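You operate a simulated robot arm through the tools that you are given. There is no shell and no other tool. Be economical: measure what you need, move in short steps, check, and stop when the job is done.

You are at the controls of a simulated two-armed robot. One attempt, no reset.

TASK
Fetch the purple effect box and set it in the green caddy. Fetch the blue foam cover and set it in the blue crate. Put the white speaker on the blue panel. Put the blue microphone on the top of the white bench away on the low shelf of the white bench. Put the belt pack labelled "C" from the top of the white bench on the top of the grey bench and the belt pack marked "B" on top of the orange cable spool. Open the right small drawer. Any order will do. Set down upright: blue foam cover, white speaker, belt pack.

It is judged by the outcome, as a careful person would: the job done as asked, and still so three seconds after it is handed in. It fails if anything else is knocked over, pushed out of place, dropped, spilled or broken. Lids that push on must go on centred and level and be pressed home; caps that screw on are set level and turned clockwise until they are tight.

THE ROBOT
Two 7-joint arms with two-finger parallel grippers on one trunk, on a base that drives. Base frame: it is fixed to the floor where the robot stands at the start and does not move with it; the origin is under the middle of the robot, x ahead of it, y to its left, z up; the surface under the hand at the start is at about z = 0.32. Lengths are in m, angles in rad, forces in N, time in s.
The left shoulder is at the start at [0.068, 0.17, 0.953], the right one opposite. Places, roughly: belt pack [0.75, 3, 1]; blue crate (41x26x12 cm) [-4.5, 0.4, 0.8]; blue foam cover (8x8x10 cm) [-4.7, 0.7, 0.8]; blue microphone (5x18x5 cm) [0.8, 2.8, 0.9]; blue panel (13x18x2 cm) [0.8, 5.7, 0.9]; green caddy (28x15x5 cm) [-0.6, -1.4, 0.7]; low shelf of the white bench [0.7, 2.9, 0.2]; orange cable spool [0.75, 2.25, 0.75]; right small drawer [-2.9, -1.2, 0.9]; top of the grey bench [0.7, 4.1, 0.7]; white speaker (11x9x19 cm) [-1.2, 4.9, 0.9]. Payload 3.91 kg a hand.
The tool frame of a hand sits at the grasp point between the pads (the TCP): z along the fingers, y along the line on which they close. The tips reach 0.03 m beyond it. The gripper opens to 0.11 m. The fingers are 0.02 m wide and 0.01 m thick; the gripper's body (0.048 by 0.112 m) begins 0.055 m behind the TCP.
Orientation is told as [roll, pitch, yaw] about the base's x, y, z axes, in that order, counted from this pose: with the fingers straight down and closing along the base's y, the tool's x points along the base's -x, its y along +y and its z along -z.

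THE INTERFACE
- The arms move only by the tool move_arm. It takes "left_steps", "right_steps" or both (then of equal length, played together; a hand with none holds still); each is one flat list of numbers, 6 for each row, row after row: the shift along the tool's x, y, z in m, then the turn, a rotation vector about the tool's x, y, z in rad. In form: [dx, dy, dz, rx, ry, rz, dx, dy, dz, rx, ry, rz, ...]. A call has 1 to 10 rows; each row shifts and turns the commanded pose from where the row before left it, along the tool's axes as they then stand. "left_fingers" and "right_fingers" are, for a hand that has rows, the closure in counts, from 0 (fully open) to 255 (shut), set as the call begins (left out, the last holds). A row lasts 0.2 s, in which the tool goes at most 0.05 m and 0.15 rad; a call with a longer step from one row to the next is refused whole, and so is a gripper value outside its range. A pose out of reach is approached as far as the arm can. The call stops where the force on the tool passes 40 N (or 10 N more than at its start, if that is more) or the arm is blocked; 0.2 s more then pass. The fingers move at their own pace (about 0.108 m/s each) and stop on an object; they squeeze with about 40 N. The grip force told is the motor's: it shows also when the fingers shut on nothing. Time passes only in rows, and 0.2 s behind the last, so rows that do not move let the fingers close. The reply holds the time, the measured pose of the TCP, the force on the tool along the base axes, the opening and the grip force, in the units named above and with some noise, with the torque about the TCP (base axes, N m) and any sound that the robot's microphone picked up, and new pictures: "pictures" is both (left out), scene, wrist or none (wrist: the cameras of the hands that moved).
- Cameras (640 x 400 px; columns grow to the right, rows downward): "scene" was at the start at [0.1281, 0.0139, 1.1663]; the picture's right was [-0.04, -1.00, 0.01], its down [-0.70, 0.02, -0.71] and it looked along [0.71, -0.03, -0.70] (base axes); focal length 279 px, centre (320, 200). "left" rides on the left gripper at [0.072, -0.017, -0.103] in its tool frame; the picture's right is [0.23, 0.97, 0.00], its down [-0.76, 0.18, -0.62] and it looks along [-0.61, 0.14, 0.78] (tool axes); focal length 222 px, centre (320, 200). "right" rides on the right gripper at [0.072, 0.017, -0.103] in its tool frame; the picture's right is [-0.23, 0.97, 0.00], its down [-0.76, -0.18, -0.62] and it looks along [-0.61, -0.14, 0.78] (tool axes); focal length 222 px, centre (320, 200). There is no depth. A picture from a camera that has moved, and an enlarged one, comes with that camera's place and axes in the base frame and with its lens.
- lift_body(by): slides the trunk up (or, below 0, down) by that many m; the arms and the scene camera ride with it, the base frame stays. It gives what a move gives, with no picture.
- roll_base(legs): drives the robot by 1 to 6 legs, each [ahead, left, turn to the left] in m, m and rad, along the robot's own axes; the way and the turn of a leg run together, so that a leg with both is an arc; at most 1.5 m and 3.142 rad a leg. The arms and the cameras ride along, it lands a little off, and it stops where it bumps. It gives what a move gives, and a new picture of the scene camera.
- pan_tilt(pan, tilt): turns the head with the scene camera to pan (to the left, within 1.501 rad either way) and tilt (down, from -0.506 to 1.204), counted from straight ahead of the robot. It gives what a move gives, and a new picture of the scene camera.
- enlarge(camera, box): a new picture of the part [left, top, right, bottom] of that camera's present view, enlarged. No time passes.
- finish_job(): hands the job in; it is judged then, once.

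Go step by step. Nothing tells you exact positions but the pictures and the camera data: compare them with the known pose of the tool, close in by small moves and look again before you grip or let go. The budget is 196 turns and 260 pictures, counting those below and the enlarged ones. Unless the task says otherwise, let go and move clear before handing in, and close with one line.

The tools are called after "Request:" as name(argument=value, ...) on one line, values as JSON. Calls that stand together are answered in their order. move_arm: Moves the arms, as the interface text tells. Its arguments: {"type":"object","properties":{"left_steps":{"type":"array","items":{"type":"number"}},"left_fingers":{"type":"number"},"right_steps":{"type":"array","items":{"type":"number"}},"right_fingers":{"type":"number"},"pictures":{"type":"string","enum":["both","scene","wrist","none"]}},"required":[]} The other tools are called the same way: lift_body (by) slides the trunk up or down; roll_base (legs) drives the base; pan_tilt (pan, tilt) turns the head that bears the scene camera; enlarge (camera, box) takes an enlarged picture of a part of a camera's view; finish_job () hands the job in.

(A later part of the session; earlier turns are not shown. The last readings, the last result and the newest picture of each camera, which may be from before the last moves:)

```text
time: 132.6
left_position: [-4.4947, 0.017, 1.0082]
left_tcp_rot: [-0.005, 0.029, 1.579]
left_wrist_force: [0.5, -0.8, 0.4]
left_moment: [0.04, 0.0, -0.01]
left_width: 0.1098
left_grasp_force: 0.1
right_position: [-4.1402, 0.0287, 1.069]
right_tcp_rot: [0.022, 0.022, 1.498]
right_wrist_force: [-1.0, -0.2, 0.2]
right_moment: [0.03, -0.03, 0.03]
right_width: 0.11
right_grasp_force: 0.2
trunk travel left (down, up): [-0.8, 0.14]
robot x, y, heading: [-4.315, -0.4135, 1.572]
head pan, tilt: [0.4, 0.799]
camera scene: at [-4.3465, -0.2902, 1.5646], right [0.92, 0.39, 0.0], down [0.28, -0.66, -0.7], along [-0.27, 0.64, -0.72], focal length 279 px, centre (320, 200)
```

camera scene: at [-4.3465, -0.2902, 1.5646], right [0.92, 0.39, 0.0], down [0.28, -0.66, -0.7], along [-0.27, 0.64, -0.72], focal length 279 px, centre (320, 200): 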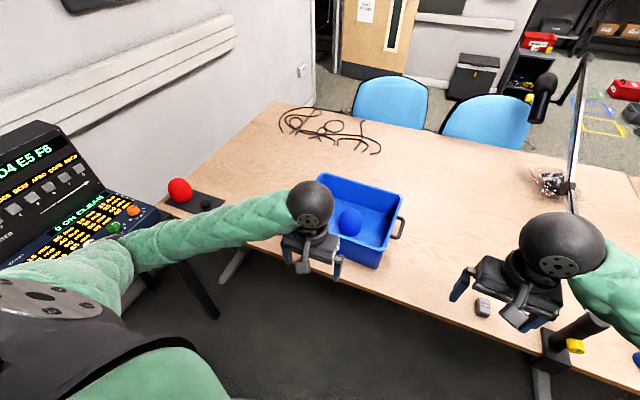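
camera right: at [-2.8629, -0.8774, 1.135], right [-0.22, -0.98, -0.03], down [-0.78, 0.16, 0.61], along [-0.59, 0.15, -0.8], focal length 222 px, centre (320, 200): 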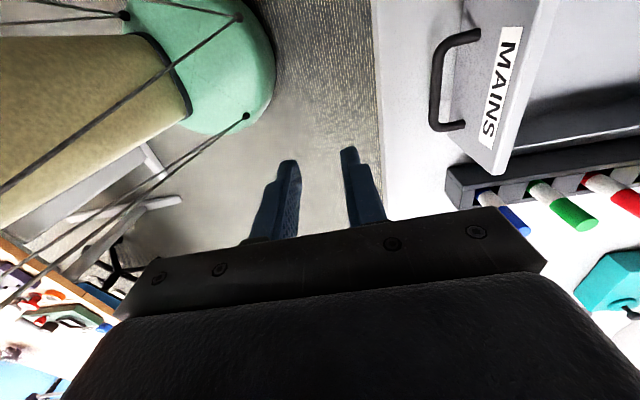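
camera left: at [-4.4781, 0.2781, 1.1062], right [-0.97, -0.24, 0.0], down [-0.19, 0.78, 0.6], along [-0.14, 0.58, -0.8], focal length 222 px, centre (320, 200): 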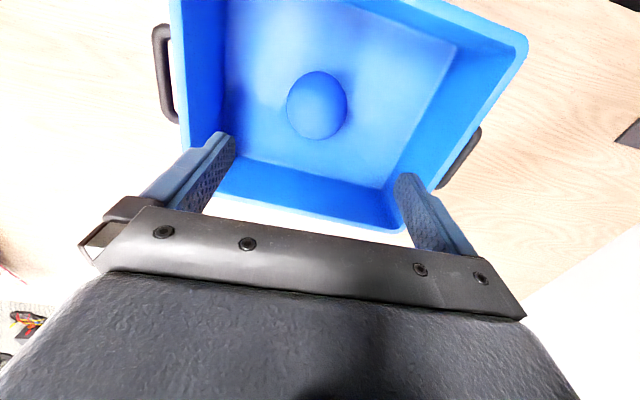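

Request:
roll_base(legs=[[-0.05, 0, 0], [0, 0, -1.57]])

Request:
move_arm(left_steps=[-0.045, 0, 0, 0, 0, 0, -0.045, 0, 0, 0, 0, 0, -0.045, 0, 0, 0, 0, 0, -0.045, 0, 0, 0, 0, 0, -0.045, 0, 0, 0, 0, 0, -0.045, 0, 0, 0, 0, 0], right_steps=[-0.045, 0, 0, 0, 0, 0, -0.045, 0, 0, 0, 0, 0, -0.045, 0, 0, 0, 0, 0, -0.045, 0, 0, 0, 0, 0, -0.045, 0, 0, 0, 0, 0, -0.045, 0, 0, 0, 0, 0], pictures="none")

Request:
pan_tilt(pan=0.6, tilt=0.5)

```text
time: 137.3
left_position: [-3.8802, -0.287, 1.0071]
left_tcp_rot: [-0.006, 0.032, 0.0]
left_wrist_force: [0.2, -0.2, 0.4]
left_moment: [-0.01, 0.02, 0.02]
left_width: 0.1101
left_grasp_force: 0.1
right_position: [-3.8712, -0.6419, 1.0687]
right_tcp_rot: [0.022, 0.025, -0.079]
right_wrist_force: [-0.1, 0.1, -0.8]
right_moment: [-0.03, 0.0, 0.0]
right_width: 0.1099
right_grasp_force: 0.1
trunk travel left (down, up): [-0.8, 0.14]
robot x, y, heading: [-4.3137, -0.4662, -0.013]
head pan, tilt: [0.4, 0.799]
camera scene: at [-4.1901, -0.434, 1.5645], right [0.38, -0.92, 0.0], down [-0.66, -0.27, -0.7], along [0.64, 0.27, -0.72], focal length 279 px, centre (320, 200)
```

scene: 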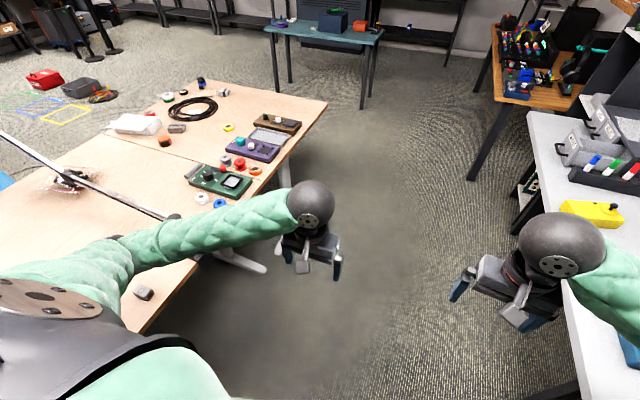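

```text
time: 138.7
left_position: [-3.6087, -0.285, 0.9966]
left_tcp_rot: [-0.005, 0.034, 0.001]
left_wrist_force: [0.9, -0.8, -0.2]
left_moment: [0.02, 0.04, 0.02]
left_width: 0.1102
left_grasp_force: 0.0
right_position: [-3.5995, -0.664, 1.0589]
right_tcp_rot: [0.02, 0.028, -0.079]
right_wrist_force: [1.1, 0.5, 0.5]
right_moment: [-0.04, 0.03, 0.02]
right_width: 0.11
right_grasp_force: 0.0
trunk travel left (down, up): [-0.8, 0.14]
robot x, y, heading: [-4.3126, -0.4681, -0.007]
head pan, tilt: [0.4, 0.799]
```

```text
time: 139.5
left_position: [-3.6105, -0.2847, 0.9973]
left_tcp_rot: [-0.005, 0.03, 0.002]
left_wrist_force: [0.8, 0.0, -0.2]
left_moment: [-0.02, 0.02, -0.01]
left_width: 0.1098
left_grasp_force: 0.1
right_position: [-3.6023, -0.6624, 1.0619]
right_tcp_rot: [0.022, 0.025, -0.079]
right_wrist_force: [-0.4, -0.1, 0.4]
right_moment: [-0.02, 0.0, 0.04]
right_width: 0.1098
right_grasp_force: 0.1
trunk travel left (down, up): [-0.8, 0.14]
robot x, y, heading: [-4.3139, -0.4672, -0.009]
head pan, tilt: [0.6, 0.499]
camera scene: at [-4.1895, -0.4139, 1.5904], right [0.56, -0.83, 0.0], down [-0.4, -0.27, -0.88], along [0.73, 0.49, -0.48], focal length 279 px, centre (320, 200)
```

scene: 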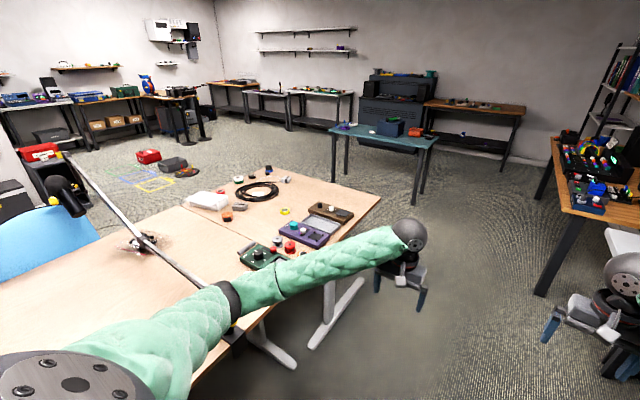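

Request:
roll_base(legs=[[1.3, 0, 0.005], [1.2, 0, 0], [0, 0, 1.57]])

Request:
pan_tilt(pan=0, tilt=0.45)

```text
time: 155.6
left_position: [-1.9943, 0.2313, 0.9983]
left_tcp_rot: [-0.006, 0.03, 1.57]
left_wrist_force: [-0.7, 0.4, 0.7]
left_moment: [-0.02, -0.03, -0.02]
left_width: 0.1099
left_grasp_force: 0.0
right_position: [-1.615, 0.2373, 1.0599]
right_tcp_rot: [0.023, 0.023, 1.49]
right_wrist_force: [-0.5, -0.3, 0.0]
right_moment: [0.0, 0.0, 0.04]
right_width: 0.1099
right_grasp_force: 0.2
trunk travel left (down, up): [-0.8, 0.14]
robot x, y, heading: [-1.8146, -0.4737, 1.559]
head pan, tilt: [0.6, 0.499]
camera scene: at [-1.8665, -0.347, 1.5904], right [0.83, 0.56, 0.0], down [0.27, -0.4, -0.88], along [-0.49, 0.73, -0.48], focal length 279 px, centre (320, 200)
```

scene: 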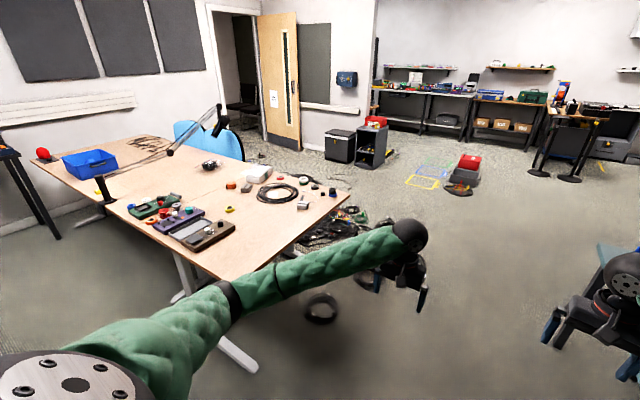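

```text
time: 156.6
left_position: [-1.9943, 0.2313, 0.9983]
left_tcp_rot: [-0.006, 0.03, 1.572]
left_wrist_force: [0.8, 1.0, -0.2]
left_moment: [0.01, 0.0, -0.02]
left_width: 0.1098
left_grasp_force: 0.1
right_position: [-1.6154, 0.2382, 1.0603]
right_tcp_rot: [0.021, 0.026, 1.491]
right_wrist_force: [0.6, 0.6, 0.1]
right_moment: [0.04, 0.02, 0.01]
right_width: 0.1101
right_grasp_force: 0.0
trunk travel left (down, up): [-0.8, 0.14]
robot x, y, heading: [-1.8158, -0.4769, 1.559]
head pan, tilt: [0.0, 0.45]
camera scene: at [-1.8149, -0.3306, 1.5949], right [1.0, -0.01, 0.0], down [0.0, -0.44, -0.9], along [0.01, 0.9, -0.44], focal length 279 px, centre (320, 200)
```

scene: 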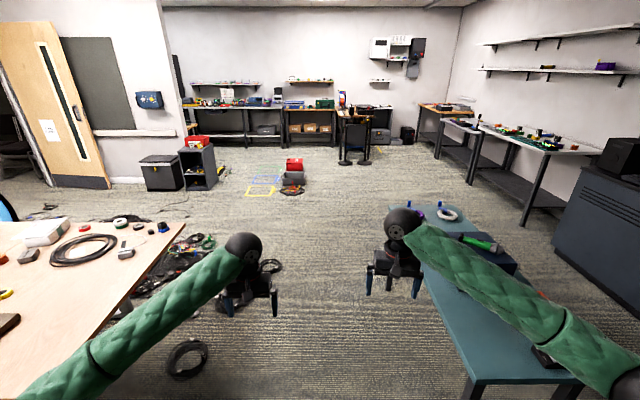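

Request:
roll_base(legs=[[1.4, -0.03, 0], [0.8, 0, 0], [0.8, -0.35, 0]])

Request:
enlarge(camera="scene", box=[240, 40, 480, 190])

```text
time: 171.7
left_position: [-1.5791, 3.241, 0.9984]
left_tcp_rot: [-0.005, 0.032, 1.565]
left_wrist_force: [-0.1, 0.4, -0.7]
left_moment: [0.0, 0.05, 0.01]
left_width: 0.11
left_grasp_force: 0.0
right_position: [-1.201, 3.2457, 1.0608]
right_tcp_rot: [0.02, 0.025, 1.485]
right_wrist_force: [-0.4, 0.3, -0.3]
right_moment: [0.01, 0.0, 0.0]
right_width: 0.1098
right_grasp_force: 0.1
trunk travel left (down, up): [-0.8, 0.14]
robot x, y, heading: [-1.4067, 2.534, 1.558]
head pan, tilt: [0.0, 0.45]
camera scene: at [-1.403, 2.6782, 1.5949], right [1.0, -0.02, 0.0], down [-0.01, -0.44, -0.9], along [0.01, 0.9, -0.44], focal length 279 px, centre (320, 200)
```

scene: 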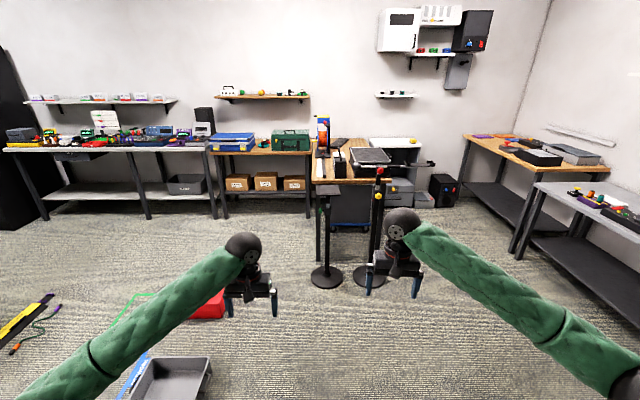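

```text
2.67 times, centred on (360, 115) of scene
camera zoom: at [-1.403, 2.6782, 1.5949], right [1.0, -0.02, 0.0], down [-0.01, -0.44, -0.9], along [0.01, 0.9, -0.44], focal length 744 px, centre (213, 427)
```

zoom: 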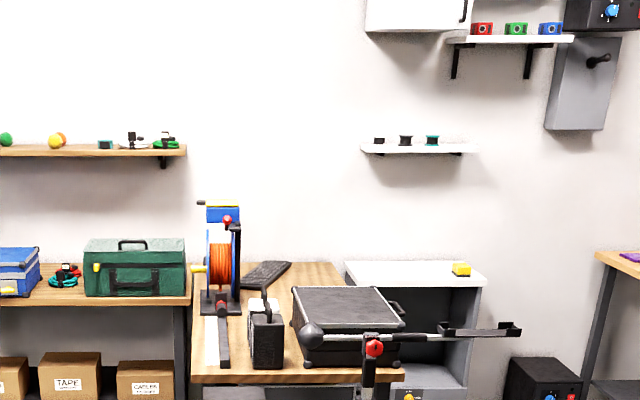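

The table with the white speaker is ahead, with two mic stands in front of it. I'll retract the hands a little and move closer.

Request:
move_arm(left_steps=[0.045, 0, 0, 0, 0, 0, 0.045, 0, 0, 0, 0, 0, 0.045, 0, 0, 0, 0, 0, 0.045, 0, 0, 0, 0, 0], right_steps=[0.045, 0, 0, 0, 0, 0, 0.045, 0, 0, 0, 0, 0, 0.045, 0, 0, 0, 0, 0, 0.045, 0, 0, 0, 0, 0], pictures="none")

Request:
roll_base(legs=[[0.9, 0, 0.01]])

Request:
enlarge(camera="scene", box=[240, 80, 480, 230])

```text
time: 172.7
left_position: [-1.5804, 3.0571, 1.0058]
left_tcp_rot: [-0.007, 0.028, 1.566]
left_wrist_force: [0.1, -0.4, 0.2]
left_moment: [0.03, 0.01, 0.0]
left_width: 0.1101
left_grasp_force: 0.1
right_position: [-1.2175, 3.0638, 1.0663]
right_tcp_rot: [0.021, 0.023, 1.485]
right_wrist_force: [-0.1, 0.1, -0.7]
right_moment: [0.01, -0.04, -0.02]
right_width: 0.1102
right_grasp_force: 0.1
trunk travel left (down, up): [-0.8, 0.14]
robot x, y, heading: [-1.4045, 2.5355, 1.55]
head pan, tilt: [0.0, 0.45]
```

```text
time: 177.4
left_position: [-1.5739, 3.9537, 1.0052]
left_tcp_rot: [-0.003, 0.032, 1.571]
left_wrist_force: [-0.1, 0.0, 0.2]
left_moment: [0.0, -0.03, 0.0]
left_width: 0.1099
left_grasp_force: 0.1
right_position: [-1.211, 3.9645, 1.0657]
right_tcp_rot: [0.02, 0.024, 1.492]
right_wrist_force: [-0.2, 0.2, 0.2]
right_moment: [0.0, 0.0, 0.0]
right_width: 0.1101
right_grasp_force: 0.0
trunk travel left (down, up): [-0.8, 0.14]
robot x, y, heading: [-1.3941, 3.4302, 1.562]
head pan, tilt: [0.0, 0.45]
camera scene: at [-1.3935, 3.5736, 1.5949], right [1.0, -0.01, 0.0], down [0.0, -0.44, -0.9], along [0.01, 0.9, -0.44], focal length 279 px, centre (320, 200)
```

scene: 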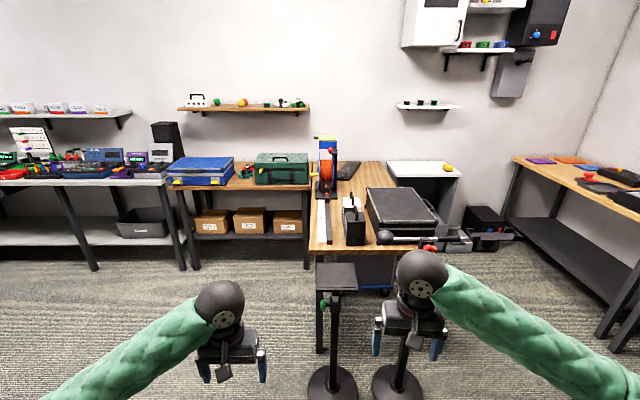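

```text
2.67 times, centred on (360, 155) of scene
camera zoom: at [-1.3935, 3.5736, 1.5949], right [1.0, -0.01, 0.0], down [0.0, -0.44, -0.9], along [0.01, 0.9, -0.44], focal length 744 px, centre (213, 320)
```

zoom: 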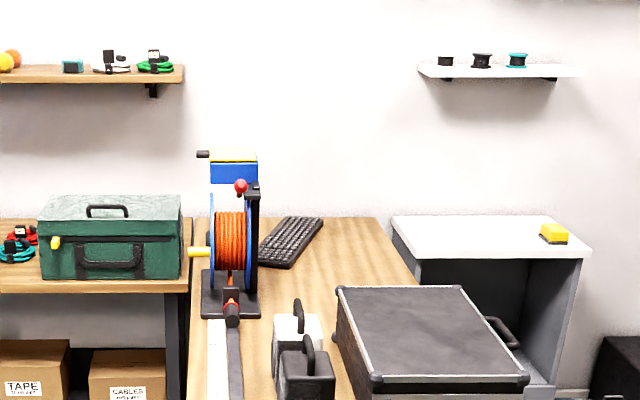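

There are two small speakers, black in front and white behind. I'll raise the trunk and creep closer for a good view.

Request:
lift_body(by=0.12)

Request:
roll_base(legs=[[0.35, 0.0, 0.0]])

Request:
pan_tilt(pan=0, tilt=0.8)

Request:
enlarge(camera="scene", box=[280, 60, 480, 185])

```text
time: 178.9
left_position: [-1.5737, 3.9537, 1.1236]
left_tcp_rot: [-0.005, 0.031, 1.572]
left_wrist_force: [0.4, 0.8, -0.1]
left_moment: [-0.01, 0.02, 0.02]
left_width: 0.1098
left_grasp_force: 0.0
right_position: [-1.2093, 3.9637, 1.1848]
right_tcp_rot: [0.019, 0.026, 1.492]
right_wrist_force: [0.6, -0.4, 0.1]
right_moment: [0.03, -0.01, -0.03]
right_width: 0.1102
right_grasp_force: 0.1
trunk travel left (down, up): [-0.92, 0.02]
robot x, y, heading: [-1.3915, 3.4298, 1.558]
head pan, tilt: [0.0, 0.45]
```

```text
time: 181.2
left_position: [-1.5715, 4.3011, 1.1247]
left_tcp_rot: [-0.004, 0.031, 1.572]
left_wrist_force: [-0.8, -0.7, -0.8]
left_moment: [0.02, 0.02, 0.03]
left_width: 0.11
left_grasp_force: 0.1
right_position: [-1.2062, 4.3124, 1.1858]
right_tcp_rot: [0.021, 0.024, 1.492]
right_wrist_force: [0.2, 0.3, -0.4]
right_moment: [-0.02, 0.02, -0.01]
right_width: 0.1099
right_grasp_force: 0.0
trunk travel left (down, up): [-0.92, 0.02]
robot x, y, heading: [-1.3921, 3.7816, 1.562]
head pan, tilt: [0.0, 0.45]
camera scene: at [-1.3905, 3.922, 1.7149], right [1.0, -0.01, 0.0], down [0.0, -0.44, -0.9], along [0.01, 0.9, -0.44], focal length 279 px, centre (320, 200)
```

scene: 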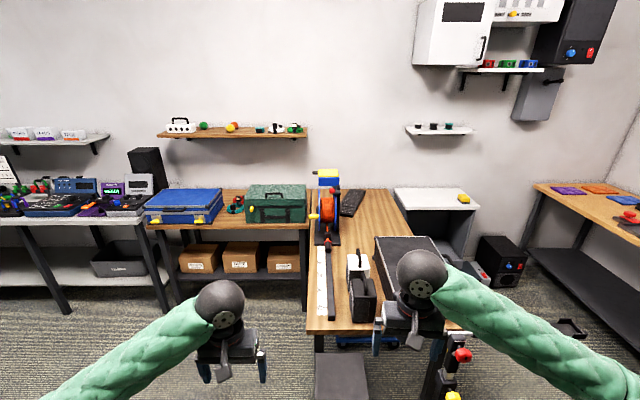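

```text
time: 182.0
left_position: [-1.5705, 4.3011, 1.1242]
left_tcp_rot: [-0.005, 0.033, 1.573]
left_wrist_force: [1.0, -0.2, -0.1]
left_moment: [0.0, 0.03, 0.02]
left_width: 0.1099
left_grasp_force: 0.1
right_position: [-1.2064, 4.3129, 1.1848]
right_tcp_rot: [0.021, 0.025, 1.493]
right_wrist_force: [0.4, -0.1, -0.3]
right_moment: [0.03, -0.01, 0.01]
right_width: 0.1099
right_grasp_force: 0.1
trunk travel left (down, up): [-0.92, 0.02]
robot x, y, heading: [-1.3931, 3.7782, 1.557]
head pan, tilt: [0.0, 0.799]
camera scene: at [-1.3905, 3.9108, 1.6845], right [1.0, -0.01, 0.0], down [-0.01, -0.72, -0.7], along [0.01, 0.7, -0.72], focal length 279 px, centre (320, 200)
```

scene: 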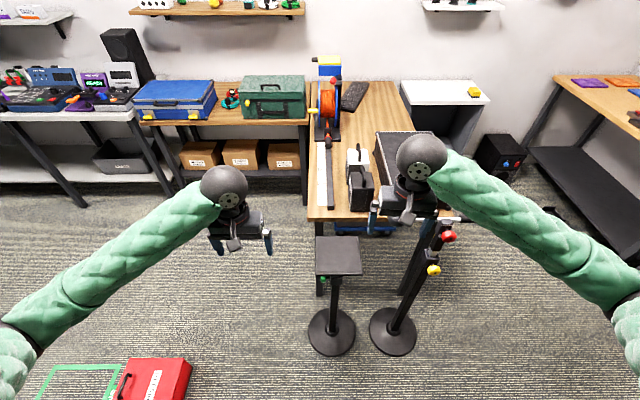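

```text
3.20 times, centred on (380, 122) of scene
camera zoom: at [-1.3905, 3.9108, 1.6845], right [1.0, -0.01, 0.0], down [-0.01, -0.72, -0.7], along [0.01, 0.7, -0.72], focal length 893 px, centre (128, 448)
```

zoom: 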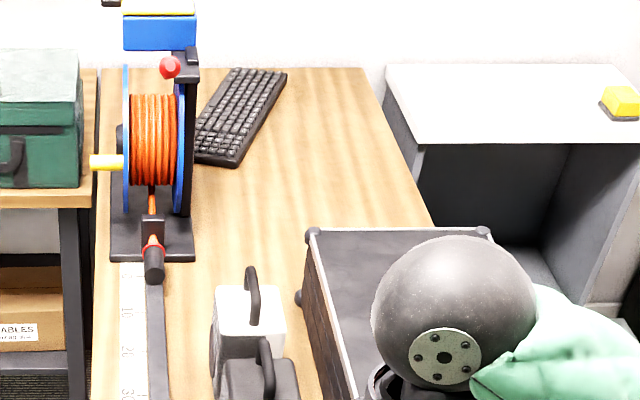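

Request:
move_arm(right_steps=[-0.045, 0, 0, 0, 0, -0.015, -0.045, 0, 0, 0, 0, -0.015, -0.045, 0, 0, 0, 0, -0.015, -0.045, 0.0, 0, 0, 0, -0.015, -0.045, 0.0, 0, 0, 0, -0.015, -0.04, 0, 0, 0, 0, 0], pictures="both")

```text
time: 183.4
left_position: [-1.571, 4.3027, 1.1238]
left_tcp_rot: [-0.008, 0.03, 1.572]
left_wrist_force: [0.6, -0.6, -0.4]
left_moment: [-0.02, -0.02, 0.01]
left_width: 0.1101
left_grasp_force: 0.0
right_position: [-1.1942, 4.5786, 1.1778]
right_tcp_rot: [0.022, 0.025, 1.568]
right_wrist_force: [0.2, -0.1, -0.9]
right_moment: [-0.05, 0.01, 0.02]
right_width: 0.1098
right_grasp_force: 0.1
trunk travel left (down, up): [-0.92, 0.02]
robot x, y, heading: [-1.3902, 3.7788, 1.565]
head pan, tilt: [0.0, 0.799]
camera scene: at [-1.3913, 3.9122, 1.6843], right [1.0, -0.01, 0.0], down [-0.01, -0.72, -0.7], along [0.01, 0.7, -0.72], focal length 279 px, centre (320, 200)
camera right: at [-1.2107, 4.5086, 1.2824], right [-0.97, 0.23, 0.02], down [0.19, 0.78, 0.6], along [0.13, 0.59, -0.8], focal length 222 px, centre (320, 200)
```

scene: 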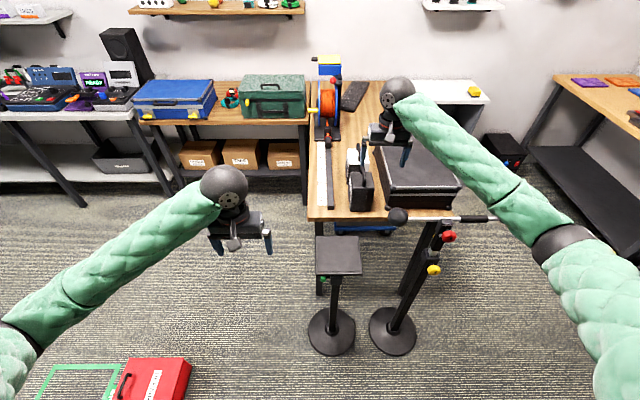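
right: 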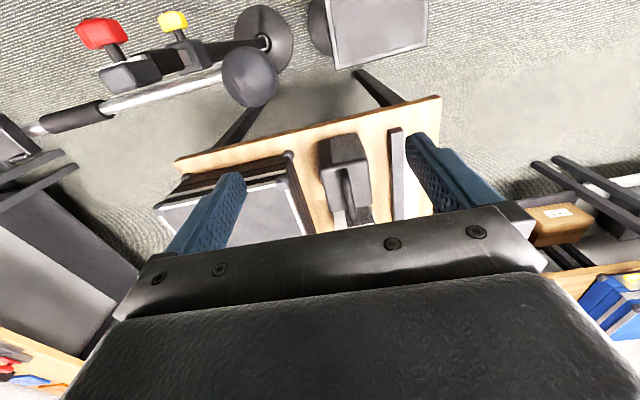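

Request:
roll_base(legs=[[0.13, 0.0, 0.0]])

Request:
move_arm(right_steps=[-0.04, -0.01, 0, 0, 0, 0, -0.04, 0, 0, 0, 0, 0, -0.03, 0, 0, 0, 0, 0], pictures="both")

Request:
enlarge(camera="scene", box=[280, 100, 520, 250])

```text
time: 184.7
left_position: [-1.5695, 4.4321, 1.1249]
left_tcp_rot: [-0.005, 0.029, 1.573]
left_wrist_force: [0.4, 0.0, -0.2]
left_moment: [0.0, 0.01, 0.01]
left_width: 0.1102
left_grasp_force: 0.1
right_position: [-1.1937, 4.7075, 1.1783]
right_tcp_rot: [0.022, 0.023, 1.566]
right_wrist_force: [0.3, 0.3, 0.5]
right_moment: [0.0, 0.01, -0.02]
right_width: 0.1099
right_grasp_force: 0.0
trunk travel left (down, up): [-0.92, 0.02]
robot x, y, heading: [-1.392, 3.9113, 1.561]
head pan, tilt: [0.0, 0.799]
camera scene: at [-1.3893, 4.04, 1.6846], right [1.0, -0.01, 0.0], down [-0.01, -0.72, -0.7], along [0.01, 0.7, -0.72], focal length 279 px, centre (320, 200)
```

scene: 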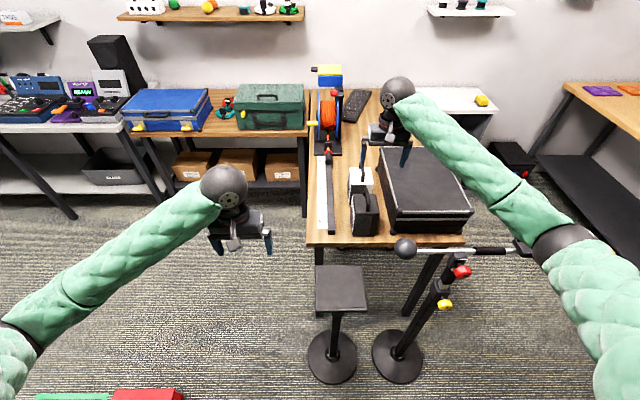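

```text
time: 185.5
left_position: [-1.5688, 4.4346, 1.1239]
left_tcp_rot: [-0.008, 0.031, 1.571]
left_wrist_force: [0.8, -0.1, -0.4]
left_moment: [-0.02, 0.01, 0.02]
left_width: 0.1103
left_grasp_force: 0.0
right_position: [-1.1834, 4.8202, 1.1747]
right_tcp_rot: [0.023, 0.024, 1.565]
right_wrist_force: [-0.3, -0.4, 0.5]
right_moment: [-0.01, 0.02, 0.01]
right_width: 0.1101
right_grasp_force: 0.0
trunk travel left (down, up): [-0.92, 0.02]
robot x, y, heading: [-1.3883, 3.9084, 1.564]
head pan, tilt: [0.0, 0.799]
camera scene: at [-1.3898, 4.0424, 1.6843], right [1.0, -0.01, 0.0], down [-0.01, -0.72, -0.7], along [0.01, 0.7, -0.72], focal length 279 px, centre (320, 200)
camera right: at [-1.199, 4.7485, 1.2791], right [-0.97, 0.23, 0.02], down [0.2, 0.78, 0.6], along [0.13, 0.59, -0.8], focal length 222 px, centre (320, 200)
```

scene: 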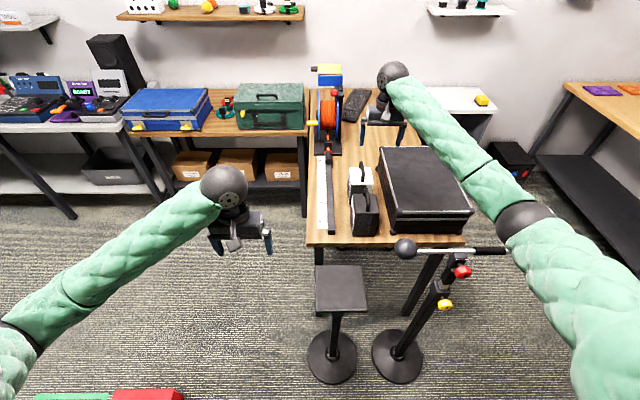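
right: 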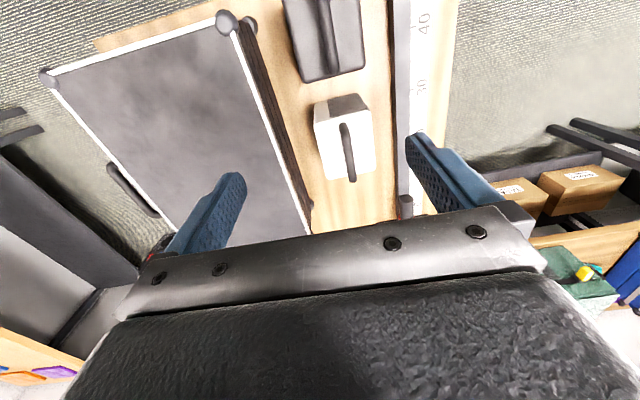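

```text
2.67 times, centred on (400, 175) of scene
camera zoom: at [-1.3898, 4.0424, 1.6843], right [1.0, -0.01, 0.0], down [-0.01, -0.72, -0.7], along [0.01, 0.7, -0.72], focal length 744 px, centre (107, 267)
```

zoom: 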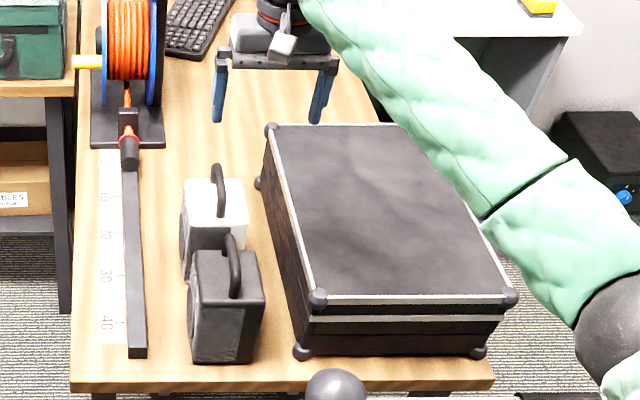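

The white speaker's handle bar runs along y at about [-1.21, 4.908, 0.97]. I'll line up above it, nudge forward and lower.

Request:
roll_base(legs=[[0.035, 0.0, 0.0]])

Request:
move_arm(right_steps=[-0.03, 0.014, 0.0, 0, 0, 0, -0.023, 0.014, 0, 0, 0, 0, 0, 0, 0.04, 0, 0, 0], right_fingers=110, pictures="both")

Request:
enlarge(camera="scene", box=[280, 100, 520, 250])

```text
time: 186.3
left_position: [-1.5693, 4.4597, 1.1285]
left_tcp_rot: [-0.006, 0.025, 1.571]
left_wrist_force: [0.0, -0.4, 0.2]
left_moment: [0.03, -0.02, -0.02]
left_width: 0.1102
left_grasp_force: 0.0
right_position: [-1.1816, 4.8456, 1.1808]
right_tcp_rot: [0.021, 0.015, 1.566]
right_wrist_force: [-1.3, -1.2, 0.9]
right_moment: [0.05, -0.02, 0.01]
right_width: 0.11
right_grasp_force: 0.1
trunk travel left (down, up): [-0.92, 0.02]
robot x, y, heading: [-1.3887, 3.9452, 1.56]
head pan, tilt: [0.0, 0.799]
camera scene: at [-1.389, 4.0655, 1.6856], right [1.0, -0.01, 0.0], down [-0.01, -0.71, -0.7], along [0.01, 0.7, -0.71], focal length 279 px, centre (320, 200)
```

scene: 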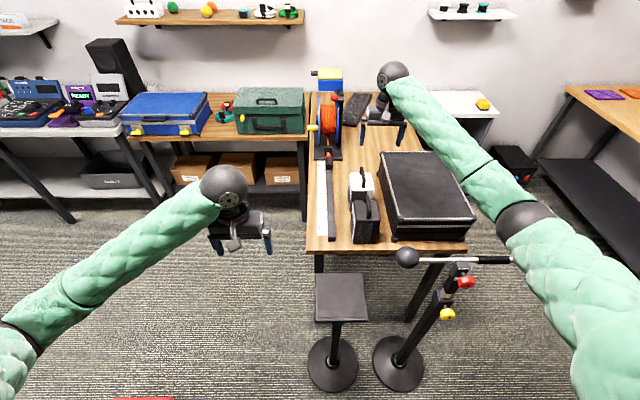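

```text
time: 187.1
left_position: [-1.5677, 4.4687, 1.1238]
left_tcp_rot: [-0.005, 0.034, 1.572]
left_wrist_force: [-0.2, -0.1, -0.7]
left_moment: [-0.04, 0.04, 0.0]
left_width: 0.1098
left_grasp_force: 0.0
right_position: [-1.2098, 4.9073, 1.1317]
right_tcp_rot: [0.024, 0.024, 1.565]
right_wrist_force: [0.2, 1.2, 0.4]
right_moment: [-0.05, 0.02, 0.0]
right_width: 0.0627
right_grasp_force: 0.1
trunk travel left (down, up): [-0.92, 0.02]
robot x, y, heading: [-1.3899, 3.9437, 1.565]
head pan, tilt: [0.0, 0.799]
camera scene: at [-1.3877, 4.0789, 1.6841], right [1.0, -0.01, 0.0], down [-0.01, -0.72, -0.7], along [0.01, 0.7, -0.72], focal length 279 px, centre (320, 200)
camera right: at [-1.2267, 4.837, 1.2374], right [-0.97, 0.23, 0.02], down [0.2, 0.78, 0.6], along [0.13, 0.59, -0.8], focal length 222 px, centre (320, 200)
```

scene: 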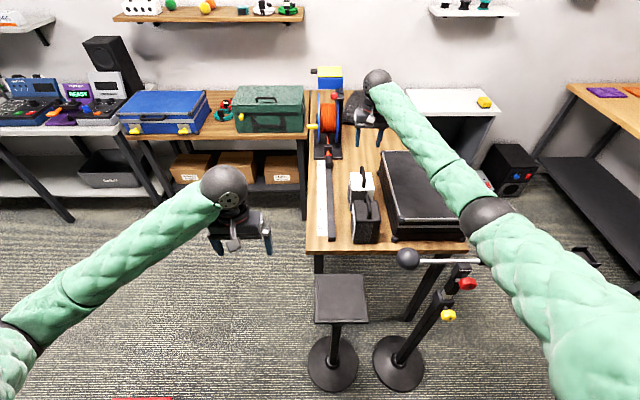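
right: 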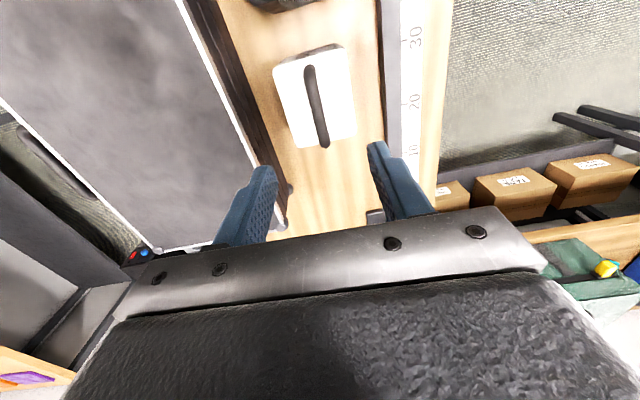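

```text
2.67 times, centred on (400, 175) of scene
camera zoom: at [-1.3877, 4.0789, 1.6841], right [1.0, -0.01, 0.0], down [-0.01, -0.72, -0.7], along [0.01, 0.7, -0.72], focal length 744 px, centre (107, 267)
```

zoom: 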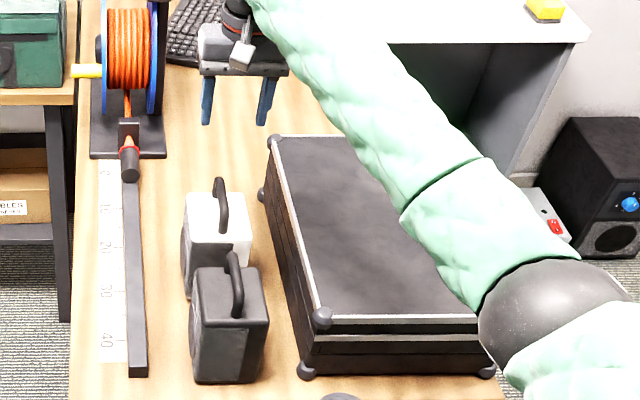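

Request:
move_arm(right_steps=[0, 0, 0.04, 0, 0, 0, 0, 0, 0.04, 0, 0, 0, 0, 0, 0.04, 0, 0, 0, 0, 0, 0.02, 0, 0, 0], pictures="both")

Request:
enlarge(camera="scene", box=[280, 100, 520, 250])

```text
time: 188.1
left_position: [-1.5699, 4.4666, 1.1241]
left_tcp_rot: [-0.006, 0.032, 1.572]
left_wrist_force: [0.3, 0.4, -0.4]
left_moment: [-0.04, 0.0, -0.02]
left_width: 0.1101
left_grasp_force: 0.1
right_position: [-1.217, 4.9023, 0.9939]
right_tcp_rot: [0.022, 0.023, 1.568]
right_wrist_force: [0.1, 0.6, -0.1]
right_moment: [0.02, 0.0, 0.05]
right_width: 0.0629
right_grasp_force: 0.1
trunk travel left (down, up): [-0.92, 0.02]
robot x, y, heading: [-1.3891, 3.9424, 1.559]
head pan, tilt: [0.0, 0.799]
camera scene: at [-1.3892, 4.0757, 1.6845], right [1.0, -0.01, 0.0], down [-0.01, -0.72, -0.7], along [0.01, 0.7, -0.72], focal length 279 px, centre (320, 200)
camera right: at [-1.2318, 4.8316, 1.0997], right [-0.97, 0.23, 0.02], down [0.19, 0.77, 0.6], along [0.13, 0.59, -0.8], focal length 222 px, centre (320, 200)
```

scene: 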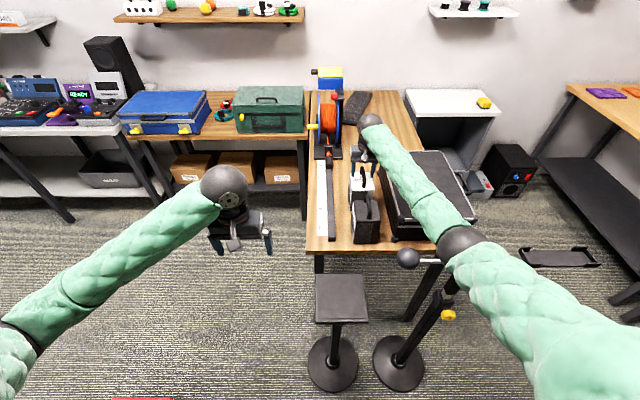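
right: 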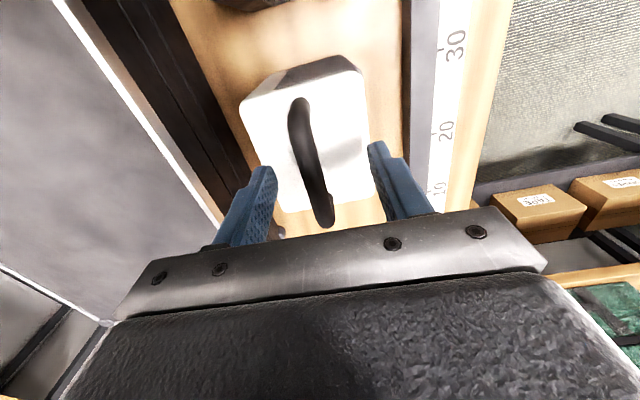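

```text
2.67 times, centred on (400, 175) of scene
camera zoom: at [-1.3892, 4.0757, 1.6845], right [1.0, -0.01, 0.0], down [-0.01, -0.72, -0.7], along [0.01, 0.7, -0.72], focal length 744 px, centre (107, 267)
```

zoom: 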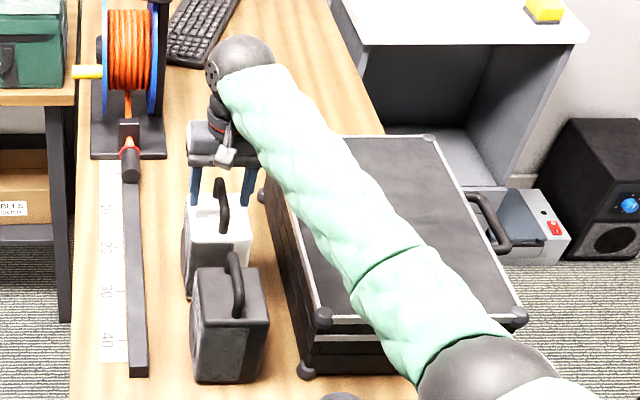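

Request:
move_arm(right_steps=[0, -0.005, 0.01, 0, 0, 0, 0, 0, 0.008, 0, 0, 0], pictures="wrist")

Request:
move_arm(right_steps=[0, 0, 0, 0, 0, 0, 0, 0, 0, 0, 0, 0, 0, 0, 0, 0, 0, 0], right_fingers=255, pictures="wrist")

```text
time: 188.7
left_position: [-1.5691, 4.4668, 1.1241]
left_tcp_rot: [-0.006, 0.03, 1.573]
left_wrist_force: [1.2, -0.2, 0.2]
left_moment: [-0.02, 0.01, 0.0]
left_width: 0.1101
left_grasp_force: 0.1
right_position: [-1.2117, 4.9031, 0.9758]
right_tcp_rot: [0.023, 0.024, 1.566]
right_wrist_force: [0.1, -0.3, -0.8]
right_moment: [-0.05, -0.02, 0.0]
right_width: 0.0627
right_grasp_force: 0.0
trunk travel left (down, up): [-0.92, 0.02]
robot x, y, heading: [-1.3896, 3.9443, 1.558]
head pan, tilt: [0.0, 0.799]
camera right: at [-1.2265, 4.831, 1.0811], right [-0.97, 0.23, 0.02], down [0.19, 0.78, 0.6], along [0.13, 0.59, -0.8], focal length 222 px, centre (320, 200)
```

right: 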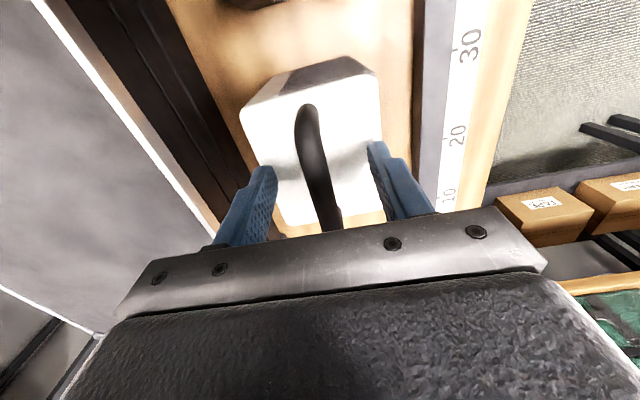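

```text
time: 189.5
left_position: [-1.5694, 4.4661, 1.1242]
left_tcp_rot: [-0.005, 0.032, 1.572]
left_wrist_force: [0.0, 0.0, -0.3]
left_moment: [0.0, -0.03, 0.02]
left_width: 0.1099
left_grasp_force: 0.1
right_position: [-1.2105, 4.9019, 0.9769]
right_tcp_rot: [0.023, 0.023, 1.568]
right_wrist_force: [-0.9, -2.0, -0.2]
right_moment: [0.04, 0.02, 0.07]
right_width: 0.0131
right_grasp_force: 39.9
trunk travel left (down, up): [-0.92, 0.02]
robot x, y, heading: [-1.3898, 3.942, 1.562]
head pan, tilt: [0.0, 0.799]
camera right: at [-1.2266, 4.8306, 1.0817], right [-0.97, 0.23, 0.02], down [0.2, 0.77, 0.6], along [0.13, 0.59, -0.8], focal length 222 px, centre (320, 200)
```

right: 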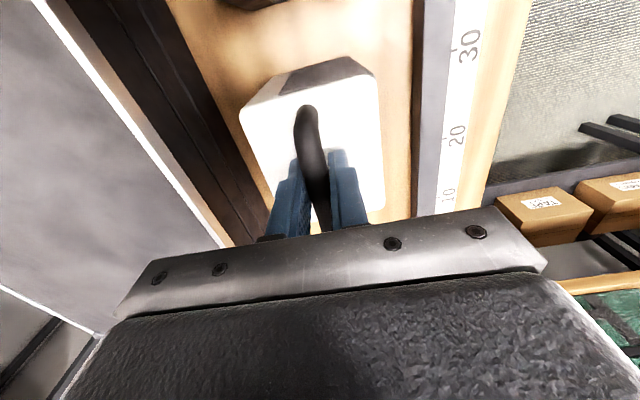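

Request:
move_arm(right_steps=[0, 0, -0.01, 0, 0, 0, 0, 0, -0.02, 0, 0, 0, 0, 0, -0.03, 0, 0, 0], pictures="both")

Request:
enlarge(camera="scene", box=[280, 100, 520, 250])

```text
time: 190.3
left_position: [-1.5688, 4.4669, 1.1236]
left_tcp_rot: [-0.006, 0.033, 1.573]
left_wrist_force: [0.3, 0.3, 0.9]
left_moment: [-0.03, 0.02, -0.01]
left_width: 0.1099
left_grasp_force: 0.0
right_position: [-1.2092, 4.9016, 1.0362]
right_tcp_rot: [0.023, 0.024, 1.567]
right_wrist_force: [-0.5, -0.5, -10.2]
right_moment: [-0.09, 0.0, -0.01]
right_width: 0.0134
right_grasp_force: 40.0
trunk travel left (down, up): [-0.92, 0.02]
robot x, y, heading: [-1.3918, 3.9458, 1.559]
head pan, tilt: [0.0, 0.799]
camera scene: at [-1.3892, 4.0761, 1.6843], right [1.0, -0.01, 0.0], down [-0.01, -0.72, -0.7], along [0.01, 0.7, -0.72], focal length 279 px, centre (320, 200)
camera right: at [-1.2254, 4.8315, 1.1408], right [-0.97, 0.23, 0.02], down [0.19, 0.77, 0.6], along [0.13, 0.59, -0.8], focal length 222 px, centre (320, 200)
```

scene: 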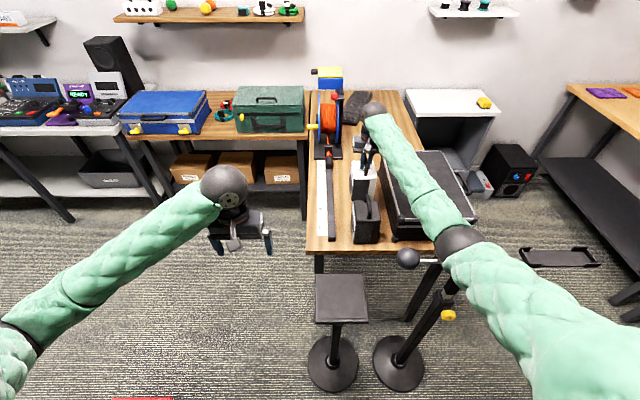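
right: 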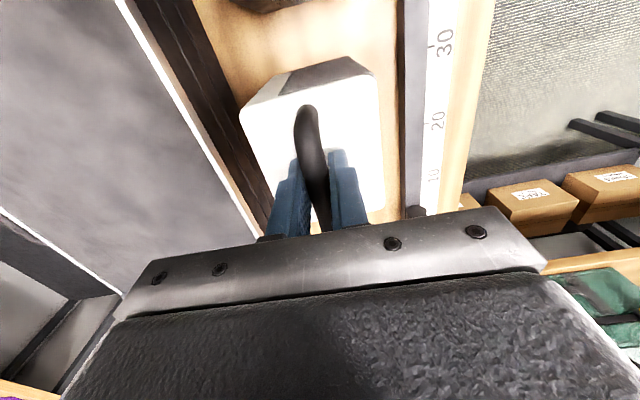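

```text
2.67 times, centred on (400, 175) of scene
camera zoom: at [-1.3892, 4.0761, 1.6843], right [1.0, -0.01, 0.0], down [-0.01, -0.72, -0.7], along [0.01, 0.7, -0.72], focal length 744 px, centre (107, 267)
```

zoom: 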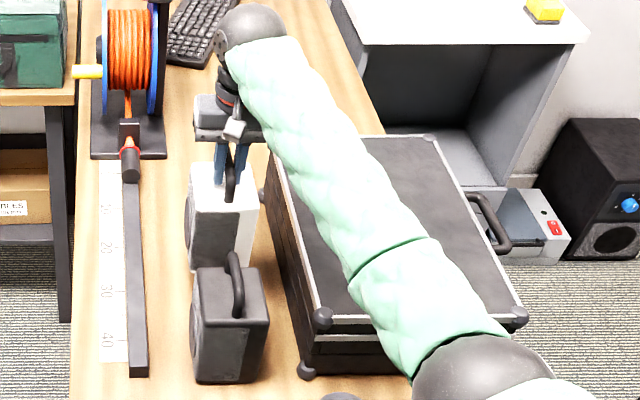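

Request:
move_arm(right_steps=[0, 0, -0.04, 0, 0, 0, 0, 0, -0.04, 0, 0, 0, 0, 0, -0.04, 0, 0, 0, 0, 0, -0.04, 0, 0, 0], pictures="none")

Request:
roll_base(legs=[[-0.6, 0.0, 0.0]])

Request:
pan_tilt(pan=-1.0, tilt=0.5)

```text
time: 191.3
left_position: [-1.5675, 4.4658, 1.1242]
left_tcp_rot: [-0.006, 0.032, 1.574]
left_wrist_force: [0.2, -0.4, -0.4]
left_moment: [0.03, 0.03, 0.01]
left_width: 0.1099
left_grasp_force: 0.1
right_position: [-1.2055, 4.9043, 1.1947]
right_tcp_rot: [0.022, 0.025, 1.568]
right_wrist_force: [-1.4, -0.7, -9.9]
right_moment: [-0.1, 0.01, 0.0]
right_width: 0.0133
right_grasp_force: 39.8
trunk travel left (down, up): [-0.92, 0.02]
robot x, y, heading: [-1.3901, 3.9444, 1.563]
head pan, tilt: [0.0, 0.799]
```

```text
time: 194.7
left_position: [-1.5738, 3.8733, 1.1237]
left_tcp_rot: [-0.006, 0.03, 1.569]
left_wrist_force: [0.2, 0.5, 0.7]
left_moment: [0.02, 0.02, -0.04]
left_width: 0.1099
left_grasp_force: 0.1
right_position: [-1.2093, 4.3116, 1.195]
right_tcp_rot: [0.024, 0.023, 1.565]
right_wrist_force: [0.5, 0.3, -8.7]
right_moment: [-0.07, -0.04, 0.03]
right_width: 0.0135
right_grasp_force: 39.5
trunk travel left (down, up): [-0.92, 0.02]
robot x, y, heading: [-1.397, 3.3486, 1.557]
head pan, tilt: [0.0, 0.799]
camera scene: at [-1.3948, 3.4826, 1.6842], right [1.0, -0.01, 0.0], down [-0.01, -0.72, -0.7], along [0.01, 0.7, -0.72], focal length 279 px, centre (320, 200)
```

scene: 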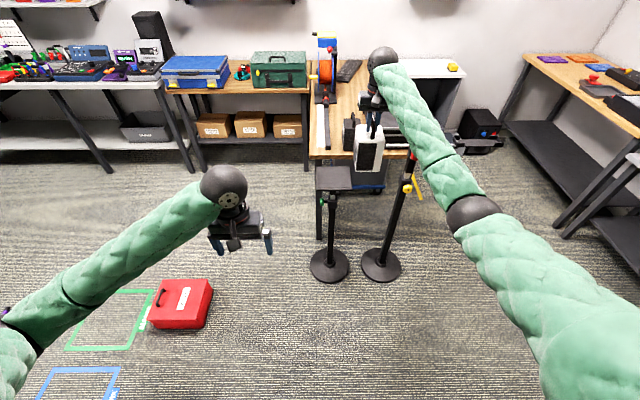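

```text
time: 196.0
left_position: [-1.5731, 3.8732, 1.1238]
left_tcp_rot: [-0.005, 0.031, 1.57]
left_wrist_force: [-0.3, 0.5, -0.8]
left_moment: [-0.02, -0.04, 0.03]
left_width: 0.11
left_grasp_force: 0.1
right_position: [-1.2085, 4.3103, 1.1936]
right_tcp_rot: [0.023, 0.023, 1.565]
right_wrist_force: [-0.3, -0.3, -8.7]
right_moment: [-0.07, 0.01, 0.0]
right_width: 0.0131
right_grasp_force: 39.9
trunk travel left (down, up): [-0.92, 0.02]
robot x, y, heading: [-1.3954, 3.3492, 1.557]
head pan, tilt: [-1.0, 0.499]
camera scene: at [-1.3187, 3.4494, 1.7103], right [0.53, -0.85, 0.0], down [-0.41, -0.26, -0.88], along [0.74, 0.47, -0.48], focal length 279 px, centre (320, 200)
```

scene: 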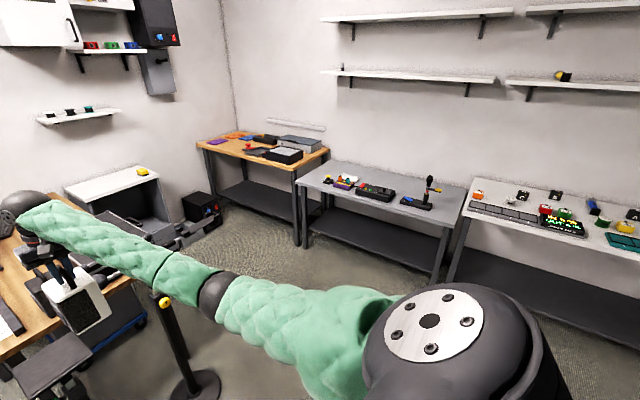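

The speaker is held. The blue panel should be on the wooden bench in the far right corner, so I'll zoom there.

Request:
enlarge(camera="scene", box=[180, 110, 340, 210])

Request:
enlarge(camera="scene", box=[60, 150, 380, 350])

```text
4.00 times, centred on (260, 160) of scene
camera zoom: at [-1.3187, 3.4494, 1.7103], right [0.53, -0.85, 0.0], down [-0.41, -0.26, -0.88], along [0.74, 0.47, -0.48], focal length 1116 px, centre (560, 360)
```

zoom: 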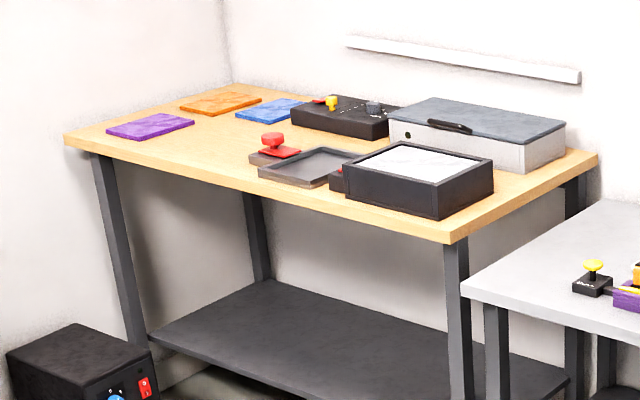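

```text
2.00 times, centred on (220, 250) of scene
camera zoom: at [-1.3187, 3.4494, 1.7103], right [0.53, -0.85, 0.0], down [-0.41, -0.26, -0.88], along [0.74, 0.47, -0.48], focal length 558 px, centre (520, 100)
```

zoom: 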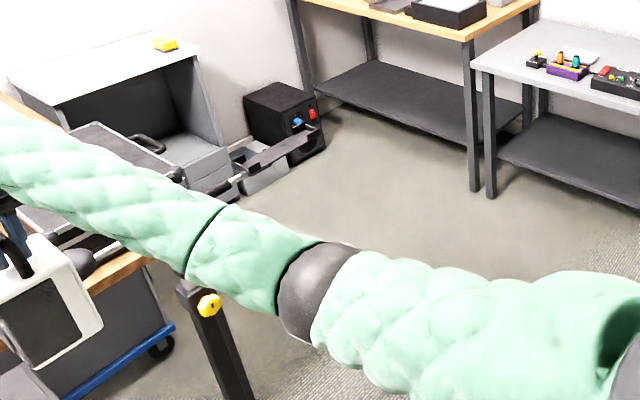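

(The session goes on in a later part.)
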